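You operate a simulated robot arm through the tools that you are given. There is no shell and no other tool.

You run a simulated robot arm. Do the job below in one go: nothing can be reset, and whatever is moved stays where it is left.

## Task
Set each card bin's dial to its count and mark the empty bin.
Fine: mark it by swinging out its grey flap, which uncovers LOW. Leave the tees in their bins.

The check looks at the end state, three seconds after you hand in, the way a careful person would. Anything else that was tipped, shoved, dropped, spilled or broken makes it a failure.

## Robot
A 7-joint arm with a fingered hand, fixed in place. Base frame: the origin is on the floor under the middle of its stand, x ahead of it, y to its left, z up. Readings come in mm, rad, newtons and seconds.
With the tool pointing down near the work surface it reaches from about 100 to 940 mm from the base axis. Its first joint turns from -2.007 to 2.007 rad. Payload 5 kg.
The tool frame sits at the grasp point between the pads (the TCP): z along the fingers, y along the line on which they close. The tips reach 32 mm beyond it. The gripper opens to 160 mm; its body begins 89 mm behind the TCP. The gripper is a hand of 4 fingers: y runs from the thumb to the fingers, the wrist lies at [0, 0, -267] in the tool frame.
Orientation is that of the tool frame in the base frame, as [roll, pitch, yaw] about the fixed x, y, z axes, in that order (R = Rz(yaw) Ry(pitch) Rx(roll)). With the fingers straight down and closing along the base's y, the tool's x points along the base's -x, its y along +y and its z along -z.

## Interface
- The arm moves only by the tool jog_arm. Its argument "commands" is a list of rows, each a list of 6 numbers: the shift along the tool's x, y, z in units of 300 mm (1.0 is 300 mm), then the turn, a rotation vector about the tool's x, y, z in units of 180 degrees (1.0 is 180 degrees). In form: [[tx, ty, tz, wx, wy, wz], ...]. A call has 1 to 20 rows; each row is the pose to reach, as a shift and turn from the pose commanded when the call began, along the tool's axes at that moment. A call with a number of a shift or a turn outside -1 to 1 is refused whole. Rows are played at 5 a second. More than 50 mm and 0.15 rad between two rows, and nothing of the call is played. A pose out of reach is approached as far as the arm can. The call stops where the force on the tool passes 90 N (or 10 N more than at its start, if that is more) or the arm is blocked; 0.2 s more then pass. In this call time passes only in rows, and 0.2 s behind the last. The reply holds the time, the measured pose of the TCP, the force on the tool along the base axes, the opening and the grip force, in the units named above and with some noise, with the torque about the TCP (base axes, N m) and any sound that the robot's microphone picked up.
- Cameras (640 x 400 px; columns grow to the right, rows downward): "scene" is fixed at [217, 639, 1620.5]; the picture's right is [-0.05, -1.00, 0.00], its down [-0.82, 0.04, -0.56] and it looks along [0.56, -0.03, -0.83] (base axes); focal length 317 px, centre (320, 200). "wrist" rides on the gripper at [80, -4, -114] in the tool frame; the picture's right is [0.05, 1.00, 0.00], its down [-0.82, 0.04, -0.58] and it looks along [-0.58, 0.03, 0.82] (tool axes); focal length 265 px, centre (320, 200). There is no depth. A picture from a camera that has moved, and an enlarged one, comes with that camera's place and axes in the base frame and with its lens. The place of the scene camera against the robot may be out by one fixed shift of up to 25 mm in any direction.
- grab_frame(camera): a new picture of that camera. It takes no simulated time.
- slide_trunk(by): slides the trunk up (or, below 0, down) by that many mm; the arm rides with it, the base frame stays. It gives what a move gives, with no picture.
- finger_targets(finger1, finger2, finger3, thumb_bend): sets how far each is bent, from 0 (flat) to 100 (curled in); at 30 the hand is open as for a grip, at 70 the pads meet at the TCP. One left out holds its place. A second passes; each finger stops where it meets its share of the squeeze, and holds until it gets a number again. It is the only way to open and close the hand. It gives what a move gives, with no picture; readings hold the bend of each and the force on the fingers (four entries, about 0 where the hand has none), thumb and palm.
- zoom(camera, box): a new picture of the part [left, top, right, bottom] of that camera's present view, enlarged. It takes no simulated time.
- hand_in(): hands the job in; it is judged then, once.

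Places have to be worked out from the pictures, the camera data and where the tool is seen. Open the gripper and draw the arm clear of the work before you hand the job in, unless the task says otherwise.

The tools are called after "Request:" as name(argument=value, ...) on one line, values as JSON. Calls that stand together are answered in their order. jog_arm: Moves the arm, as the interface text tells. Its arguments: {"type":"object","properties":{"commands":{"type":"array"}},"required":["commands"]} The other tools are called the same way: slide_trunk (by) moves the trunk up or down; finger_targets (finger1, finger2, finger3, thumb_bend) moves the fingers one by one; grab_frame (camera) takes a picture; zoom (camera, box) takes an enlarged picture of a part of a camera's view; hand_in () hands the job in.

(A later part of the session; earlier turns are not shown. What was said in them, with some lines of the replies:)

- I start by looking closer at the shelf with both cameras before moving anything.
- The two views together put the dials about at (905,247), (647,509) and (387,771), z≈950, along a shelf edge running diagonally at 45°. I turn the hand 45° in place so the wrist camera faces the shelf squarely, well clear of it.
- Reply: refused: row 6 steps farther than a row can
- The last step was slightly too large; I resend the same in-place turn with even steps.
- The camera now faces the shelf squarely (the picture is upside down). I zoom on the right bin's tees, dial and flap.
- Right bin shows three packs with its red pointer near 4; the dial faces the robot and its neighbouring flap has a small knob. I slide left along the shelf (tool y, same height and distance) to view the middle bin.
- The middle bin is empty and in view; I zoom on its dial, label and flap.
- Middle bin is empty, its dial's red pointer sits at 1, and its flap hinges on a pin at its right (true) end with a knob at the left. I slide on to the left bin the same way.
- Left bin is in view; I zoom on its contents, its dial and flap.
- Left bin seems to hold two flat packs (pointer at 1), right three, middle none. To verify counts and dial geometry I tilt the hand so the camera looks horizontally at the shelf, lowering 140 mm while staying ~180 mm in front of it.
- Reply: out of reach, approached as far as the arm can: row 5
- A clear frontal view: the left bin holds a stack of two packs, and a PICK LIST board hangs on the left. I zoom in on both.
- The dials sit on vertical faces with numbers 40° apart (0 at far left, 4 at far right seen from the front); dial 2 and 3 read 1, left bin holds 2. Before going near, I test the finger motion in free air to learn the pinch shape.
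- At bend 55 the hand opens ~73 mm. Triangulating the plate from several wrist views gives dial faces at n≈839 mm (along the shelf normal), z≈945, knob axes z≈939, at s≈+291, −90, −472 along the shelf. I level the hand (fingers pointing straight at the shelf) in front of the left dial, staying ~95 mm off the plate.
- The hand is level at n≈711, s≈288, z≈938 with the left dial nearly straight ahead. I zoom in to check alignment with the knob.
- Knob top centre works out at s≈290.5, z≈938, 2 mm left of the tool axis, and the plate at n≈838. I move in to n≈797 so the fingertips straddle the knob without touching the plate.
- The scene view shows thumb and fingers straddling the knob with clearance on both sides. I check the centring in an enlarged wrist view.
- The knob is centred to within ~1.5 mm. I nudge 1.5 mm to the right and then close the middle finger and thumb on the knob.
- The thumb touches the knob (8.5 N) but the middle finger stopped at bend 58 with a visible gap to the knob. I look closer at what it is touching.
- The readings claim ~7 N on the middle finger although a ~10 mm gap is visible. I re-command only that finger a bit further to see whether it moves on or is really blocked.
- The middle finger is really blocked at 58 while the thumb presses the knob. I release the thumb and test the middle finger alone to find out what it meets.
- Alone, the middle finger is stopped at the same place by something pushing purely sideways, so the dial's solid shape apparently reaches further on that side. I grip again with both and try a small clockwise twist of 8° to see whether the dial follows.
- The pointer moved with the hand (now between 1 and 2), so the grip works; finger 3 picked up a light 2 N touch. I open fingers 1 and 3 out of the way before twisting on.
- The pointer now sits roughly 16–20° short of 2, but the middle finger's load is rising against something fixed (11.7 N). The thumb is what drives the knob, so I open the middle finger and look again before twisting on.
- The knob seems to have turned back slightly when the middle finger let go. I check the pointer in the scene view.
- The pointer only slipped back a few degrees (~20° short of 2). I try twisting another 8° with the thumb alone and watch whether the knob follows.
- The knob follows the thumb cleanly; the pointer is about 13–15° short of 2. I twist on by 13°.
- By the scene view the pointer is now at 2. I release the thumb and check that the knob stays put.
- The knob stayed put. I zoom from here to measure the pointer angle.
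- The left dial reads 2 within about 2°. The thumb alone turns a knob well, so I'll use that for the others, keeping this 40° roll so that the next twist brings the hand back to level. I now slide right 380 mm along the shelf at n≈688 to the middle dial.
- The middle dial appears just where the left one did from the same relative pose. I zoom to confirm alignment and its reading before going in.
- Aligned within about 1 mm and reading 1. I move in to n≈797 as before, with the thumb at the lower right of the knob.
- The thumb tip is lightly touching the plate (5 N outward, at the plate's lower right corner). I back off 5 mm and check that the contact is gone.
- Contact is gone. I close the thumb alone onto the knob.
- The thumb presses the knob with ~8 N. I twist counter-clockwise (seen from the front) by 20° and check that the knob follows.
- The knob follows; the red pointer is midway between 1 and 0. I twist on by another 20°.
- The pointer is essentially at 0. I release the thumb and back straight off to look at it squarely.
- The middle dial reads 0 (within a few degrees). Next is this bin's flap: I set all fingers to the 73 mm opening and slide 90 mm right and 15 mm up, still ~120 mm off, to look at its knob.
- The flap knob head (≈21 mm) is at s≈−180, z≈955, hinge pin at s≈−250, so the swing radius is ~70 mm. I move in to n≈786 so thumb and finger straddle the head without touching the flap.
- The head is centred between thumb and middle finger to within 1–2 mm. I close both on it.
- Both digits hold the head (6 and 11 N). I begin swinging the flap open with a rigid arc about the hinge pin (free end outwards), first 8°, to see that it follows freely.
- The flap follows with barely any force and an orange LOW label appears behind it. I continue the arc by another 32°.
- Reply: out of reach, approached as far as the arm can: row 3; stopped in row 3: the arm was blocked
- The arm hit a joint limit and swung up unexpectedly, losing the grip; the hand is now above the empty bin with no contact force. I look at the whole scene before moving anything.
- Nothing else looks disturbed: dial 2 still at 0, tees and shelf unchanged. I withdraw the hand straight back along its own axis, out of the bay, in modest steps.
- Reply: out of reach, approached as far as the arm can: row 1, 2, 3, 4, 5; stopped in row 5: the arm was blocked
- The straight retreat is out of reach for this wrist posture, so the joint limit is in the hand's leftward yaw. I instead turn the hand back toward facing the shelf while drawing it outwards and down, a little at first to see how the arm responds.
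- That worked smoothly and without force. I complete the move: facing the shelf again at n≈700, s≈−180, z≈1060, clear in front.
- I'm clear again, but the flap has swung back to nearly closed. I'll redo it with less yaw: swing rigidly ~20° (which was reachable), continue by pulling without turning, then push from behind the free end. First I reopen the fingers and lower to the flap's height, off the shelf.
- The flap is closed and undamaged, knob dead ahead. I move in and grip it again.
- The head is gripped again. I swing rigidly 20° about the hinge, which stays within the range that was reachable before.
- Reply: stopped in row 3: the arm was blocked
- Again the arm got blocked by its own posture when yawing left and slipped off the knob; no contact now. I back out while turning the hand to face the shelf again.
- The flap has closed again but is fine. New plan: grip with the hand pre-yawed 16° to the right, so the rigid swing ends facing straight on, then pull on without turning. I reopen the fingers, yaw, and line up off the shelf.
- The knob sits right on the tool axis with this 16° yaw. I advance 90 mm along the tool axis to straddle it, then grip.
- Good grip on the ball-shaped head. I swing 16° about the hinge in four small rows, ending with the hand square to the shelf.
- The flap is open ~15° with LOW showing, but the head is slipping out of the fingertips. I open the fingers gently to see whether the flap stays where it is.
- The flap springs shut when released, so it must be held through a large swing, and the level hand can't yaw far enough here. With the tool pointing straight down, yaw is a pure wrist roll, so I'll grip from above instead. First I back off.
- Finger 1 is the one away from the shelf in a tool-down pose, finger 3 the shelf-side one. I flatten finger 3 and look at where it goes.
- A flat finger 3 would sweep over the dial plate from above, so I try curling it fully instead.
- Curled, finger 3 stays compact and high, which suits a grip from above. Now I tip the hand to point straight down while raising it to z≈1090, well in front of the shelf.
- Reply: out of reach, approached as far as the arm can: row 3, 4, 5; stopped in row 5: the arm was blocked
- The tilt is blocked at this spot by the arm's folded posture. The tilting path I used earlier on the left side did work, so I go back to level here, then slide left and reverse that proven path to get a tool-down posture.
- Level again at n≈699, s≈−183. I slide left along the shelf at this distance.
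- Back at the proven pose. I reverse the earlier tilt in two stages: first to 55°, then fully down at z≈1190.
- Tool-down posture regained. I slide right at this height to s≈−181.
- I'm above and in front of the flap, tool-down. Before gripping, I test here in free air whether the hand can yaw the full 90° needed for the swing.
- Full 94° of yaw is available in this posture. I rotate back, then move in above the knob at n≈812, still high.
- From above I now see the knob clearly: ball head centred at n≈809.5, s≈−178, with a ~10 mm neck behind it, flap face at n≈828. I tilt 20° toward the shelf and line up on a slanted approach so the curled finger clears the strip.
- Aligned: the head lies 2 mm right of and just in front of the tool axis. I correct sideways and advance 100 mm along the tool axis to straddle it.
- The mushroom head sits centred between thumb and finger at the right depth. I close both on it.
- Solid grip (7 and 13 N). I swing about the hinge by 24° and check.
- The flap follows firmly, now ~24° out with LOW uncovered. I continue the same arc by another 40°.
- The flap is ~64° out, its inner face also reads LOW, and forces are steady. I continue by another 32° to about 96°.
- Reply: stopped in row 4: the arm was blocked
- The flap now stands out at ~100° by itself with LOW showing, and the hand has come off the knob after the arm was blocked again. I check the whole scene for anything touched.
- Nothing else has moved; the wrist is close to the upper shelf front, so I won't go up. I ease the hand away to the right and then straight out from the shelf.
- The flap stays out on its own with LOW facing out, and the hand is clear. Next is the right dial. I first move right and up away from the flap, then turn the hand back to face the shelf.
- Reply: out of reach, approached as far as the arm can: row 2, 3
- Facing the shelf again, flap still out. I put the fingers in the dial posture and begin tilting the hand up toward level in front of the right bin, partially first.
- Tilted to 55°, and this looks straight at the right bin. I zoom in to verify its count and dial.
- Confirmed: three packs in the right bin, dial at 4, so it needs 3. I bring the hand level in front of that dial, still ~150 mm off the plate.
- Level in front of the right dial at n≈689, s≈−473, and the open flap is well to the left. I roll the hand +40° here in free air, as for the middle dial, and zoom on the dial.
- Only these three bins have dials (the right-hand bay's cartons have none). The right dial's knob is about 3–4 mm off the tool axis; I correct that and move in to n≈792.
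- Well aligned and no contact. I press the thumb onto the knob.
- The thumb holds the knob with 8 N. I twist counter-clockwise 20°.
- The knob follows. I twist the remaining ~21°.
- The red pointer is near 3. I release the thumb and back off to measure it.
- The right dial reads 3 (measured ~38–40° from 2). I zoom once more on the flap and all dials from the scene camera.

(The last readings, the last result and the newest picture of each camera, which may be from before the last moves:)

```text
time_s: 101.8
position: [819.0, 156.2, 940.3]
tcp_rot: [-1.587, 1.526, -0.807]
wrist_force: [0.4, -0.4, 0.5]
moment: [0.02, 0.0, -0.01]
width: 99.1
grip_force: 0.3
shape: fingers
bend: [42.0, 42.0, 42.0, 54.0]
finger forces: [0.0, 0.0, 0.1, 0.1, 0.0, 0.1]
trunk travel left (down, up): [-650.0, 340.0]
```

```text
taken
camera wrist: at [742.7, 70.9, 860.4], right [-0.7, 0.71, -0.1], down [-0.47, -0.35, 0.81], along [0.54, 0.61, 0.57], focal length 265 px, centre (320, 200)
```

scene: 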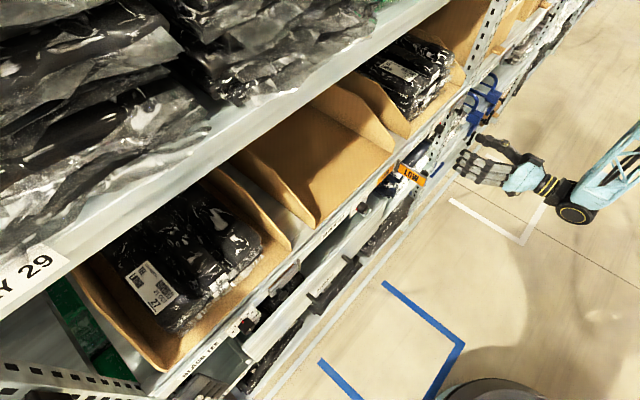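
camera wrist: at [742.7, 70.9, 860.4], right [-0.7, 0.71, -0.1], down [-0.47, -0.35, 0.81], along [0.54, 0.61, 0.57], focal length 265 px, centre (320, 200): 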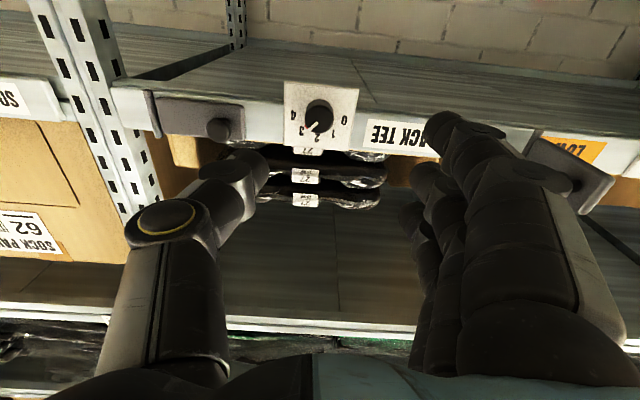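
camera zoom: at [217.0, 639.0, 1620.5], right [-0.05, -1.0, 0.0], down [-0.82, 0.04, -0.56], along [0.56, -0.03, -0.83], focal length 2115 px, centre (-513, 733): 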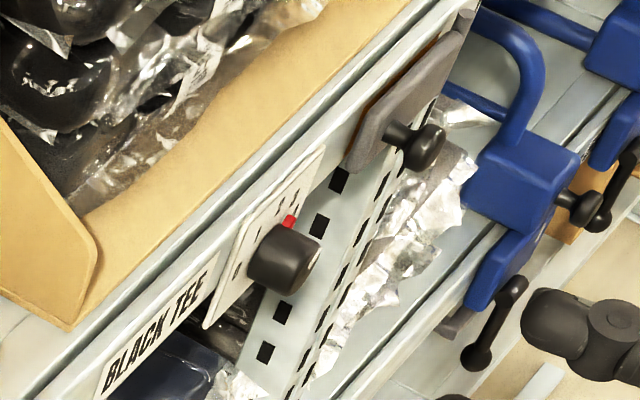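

All three dials and the flap look right and stable. Now I withdraw along the path I came, tilting the hand back, then up to the starting pose.

Request:
jog_arm(commands=[[-0.041, 0.047, -0.01, 0, 0.0392, 0], [-0.081, 0.093, -0.02, 0, 0.0784, 0], [-0.122, 0.14, -0.03, 0, 0.1176, 0], [-0.162, 0.186, -0.04, 0, 0.1568, 0], [-0.203, 0.233, -0.05, 0, 0.196, 0]])

Request:
grab_frame(camera="scene")

```text
time_s: 103.0
position: [757.9, 197.7, 995.8]
tcp_rot: [-3.062, 0.949, -2.297]
wrist_force: [0.2, 0.1, -0.2]
moment: [-0.03, -0.06, -0.01]
width: 99.1
grip_force: 0.2
shape: fingers
bend: [42.0, 42.0, 42.0, 54.0]
finger forces: [0.0, 0.1, 0.0, 0.1, 0.1, 0.0]
trunk travel left (down, up): [-650.0, 340.0]
```

```text
taken
```

scene: 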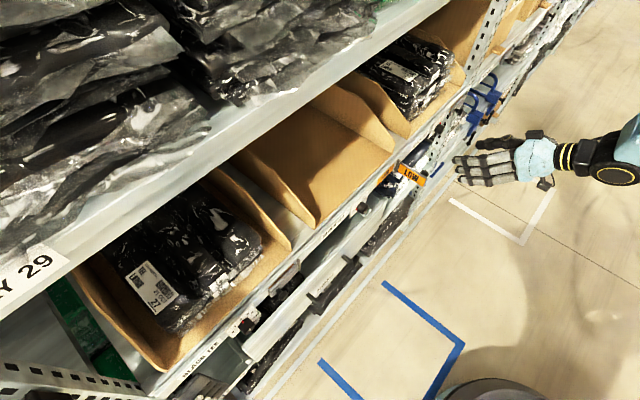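

Withdrawn and clear. I take one wrist look back along the shelf toward the middle dial and flap, then continue tilting back to vertical.

Request:
zoom(camera="wrist", box=[480, 90, 640, 210])

Request:
jog_arm(commands=[[-0.018, 0.01, -0.021, 0, 0.0418, 0], [-0.036, 0.02, -0.042, 0, 0.0836, 0], [-0.053, 0.03, -0.063, 0, 0.1254, 0], [-0.071, 0.04, -0.084, 0, 0.1672, 0], [-0.089, 0.05, -0.105, 0, 0.209, 0]])

```text
3.33 times, centred on (560, 150) of wrist
camera zoom: at [660.1, 97.3, 997.3], right [-0.72, 0.69, -0.09], down [-0.06, 0.06, 1.0], along [0.69, 0.72, -0.01], focal length 885 px, centre (-480, 367)
```

zoom: 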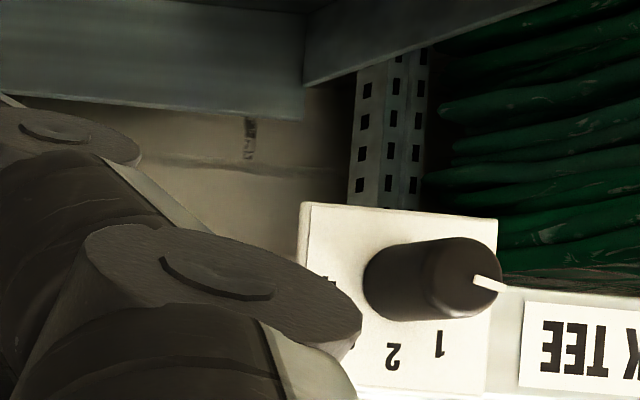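

```text
time_s: 104.2
position: [739.3, 204.4, 1036.2]
tcp_rot: [-3.092, 0.298, -2.345]
wrist_force: [0.0, -0.6, -0.3]
moment: [0.07, -0.04, 0.01]
width: 99.1
grip_force: 0.1
shape: fingers
bend: [42.0, 42.0, 42.0, 54.0]
finger forces: [0.1, 0.0, 0.0, 0.1, 0.1, 0.0]
trunk travel left (down, up): [-650.0, 340.0]
```

Continuing up to the starting pose, tool-down and away from the shelf, then opening the hand.

Request:
jog_arm(commands=[[-0.008, -0.001, -0.106, 0, 0.019, 0], [-0.016, -0.002, -0.213, 0, 0.038, 0], [-0.023, -0.003, -0.319, 0, 0.057, 0], [-0.031, -0.004, -0.426, 0, 0.076, 0], [-0.039, -0.005, -0.532, 0, 0.095, 0]])

Request:
finger_targets(finger1=30, finger2=30, finger3=30, thumb_bend=30)

Request:
grab_frame(camera="scene")

Request:
grab_frame(camera="wrist")

```text
time_s: 105.5
position: [712.3, 182.5, 1191.6]
tcp_rot: [-3.096, -0.002, -2.363]
wrist_force: [-0.8, 0.2, 0.9]
moment: [-0.01, -0.04, 0.0]
width: 99.5
grip_force: 0.2
shape: fingers
bend: [42.0, 42.0, 42.0, 54.0]
finger forces: [0.0, 0.0, 0.1, 0.0, 0.1, 0.1]
trunk travel left (down, up): [-650.0, 340.0]
```

```text
time_s: 106.5
position: [710.8, 181.1, 1191.8]
tcp_rot: [-3.097, -0.002, -2.362]
wrist_force: [-0.4, 0.2, 1.0]
moment: [0.0, -0.01, 0.04]
width: 169.7
grip_force: 0.1
shape: fingers
bend: [30.0, 30.0, 30.0, 30.0]
finger forces: [0.0, 0.1, 0.0, 0.0, 0.0, 0.1]
trunk travel left (down, up): [-650.0, 340.0]
```

```text
taken
```

scene: 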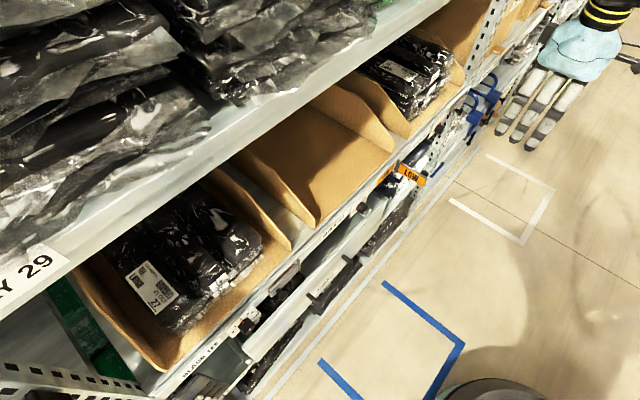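

```text
taken
camera wrist: at [653.0, 125.1, 1305.3], right [-0.74, 0.67, -0.05], down [0.53, 0.62, 0.57], along [0.41, 0.4, -0.82], focal length 265 px, centre (320, 200)
```

wrist: 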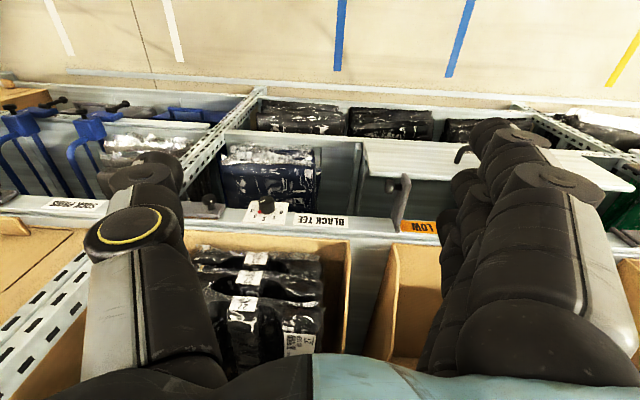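

The hand is open and clear, and the flap stands out with LOW uncovered. From here I slide left at this safe height for one last direct check of the middle dial.

Request:
jog_arm(commands=[[0, 0.14, 0, 0, 0, 0], [0, 0.28, 0, 0, 0, 0], [0, 0.42, 0, 0, 0, 0], [0, 0.56, 0, 0, 0, 0], [0, 0.7, 0, 0, 0, 0], [0, 0.84, 0, 0, 0, 0], [0, 0.97, 0, 0, 0, 0]])

Request:
zoom(camera="wrist", box=[205, 175, 345, 255])

Request:
grab_frame(camera="wrist")

```text
time_s: 108.0
position: [506.4, 390.2, 1179.5]
tcp_rot: [-3.095, 0.0, -2.362]
wrist_force: [-0.4, 0.0, 0.1]
moment: [0.02, -0.02, 0.0]
width: 170.2
grip_force: 0.1
shape: fingers
bend: [30.0, 30.0, 30.0, 30.0]
finger forces: [0.0, 0.0, 0.1, 0.0, 0.1, 0.0]
trunk travel left (down, up): [-650.0, 340.0]
```

```text
4.57 times, centred on (275, 215) of wrist
camera zoom: at [447.5, 334.5, 1293.5], right [-0.74, 0.67, -0.05], down [0.53, 0.62, 0.57], along [0.42, 0.4, -0.82], focal length 1213 px, centre (526, 131)
```

zoom: 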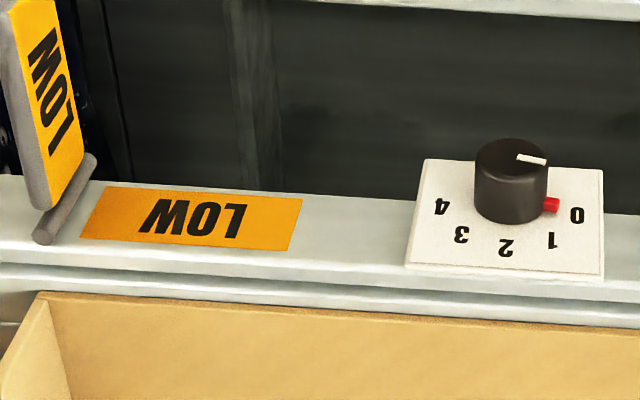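

```text
taken
camera wrist: at [447.5, 334.5, 1293.5], right [-0.74, 0.67, -0.05], down [0.53, 0.62, 0.57], along [0.42, 0.4, -0.82], focal length 265 px, centre (320, 200)
```

wrist: 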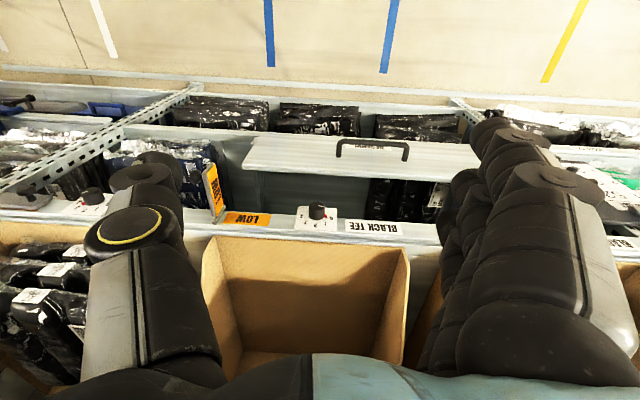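

LOW is fully uncovered with the flap standing out, the middle dial reads 0, the right 3 and the left 2; tees are untouched and the open hand is well clear of the shelf. I hand the job in.

Request:
hand_in()

```text
The job is handed in.
```

I set all three card-bin dials and marked the empty bin, then handed the job in. The result of the check hasn't come back yet.

| Bin | Tees counted | Dial before | Dial now |
|---|---|---|---|
| Left | 2 | 1 | 2 |
| Middle | 0 (empty) | 1 | 0 |
| Right | 3 | 4 | 3 |

- **Flap:** the middle bin's grey flap is swung out about 100°, so LOW is fully uncovered. It springs shut if opened only a little. At this angle it held for more than 20 seconds before I handed in.
- **Dial accuracy:** by my measurements, the left and right pointers are within about 3° of their numbers. The middle one is about 4–5° short of 0, with the numbers 40° apart. I left it because going back in risked more than it would gain.
- **Arm trouble at the flap:** the arm ran out of reach or was blocked several times there. Three times it slipped off the flap knob, and one of those threw the hand up over the empty bin. The force readings stayed low, and in the pictures afterwards nothing had moved.
- **End state:** the tees were not touched, and the hand is open and clear of the shelf.
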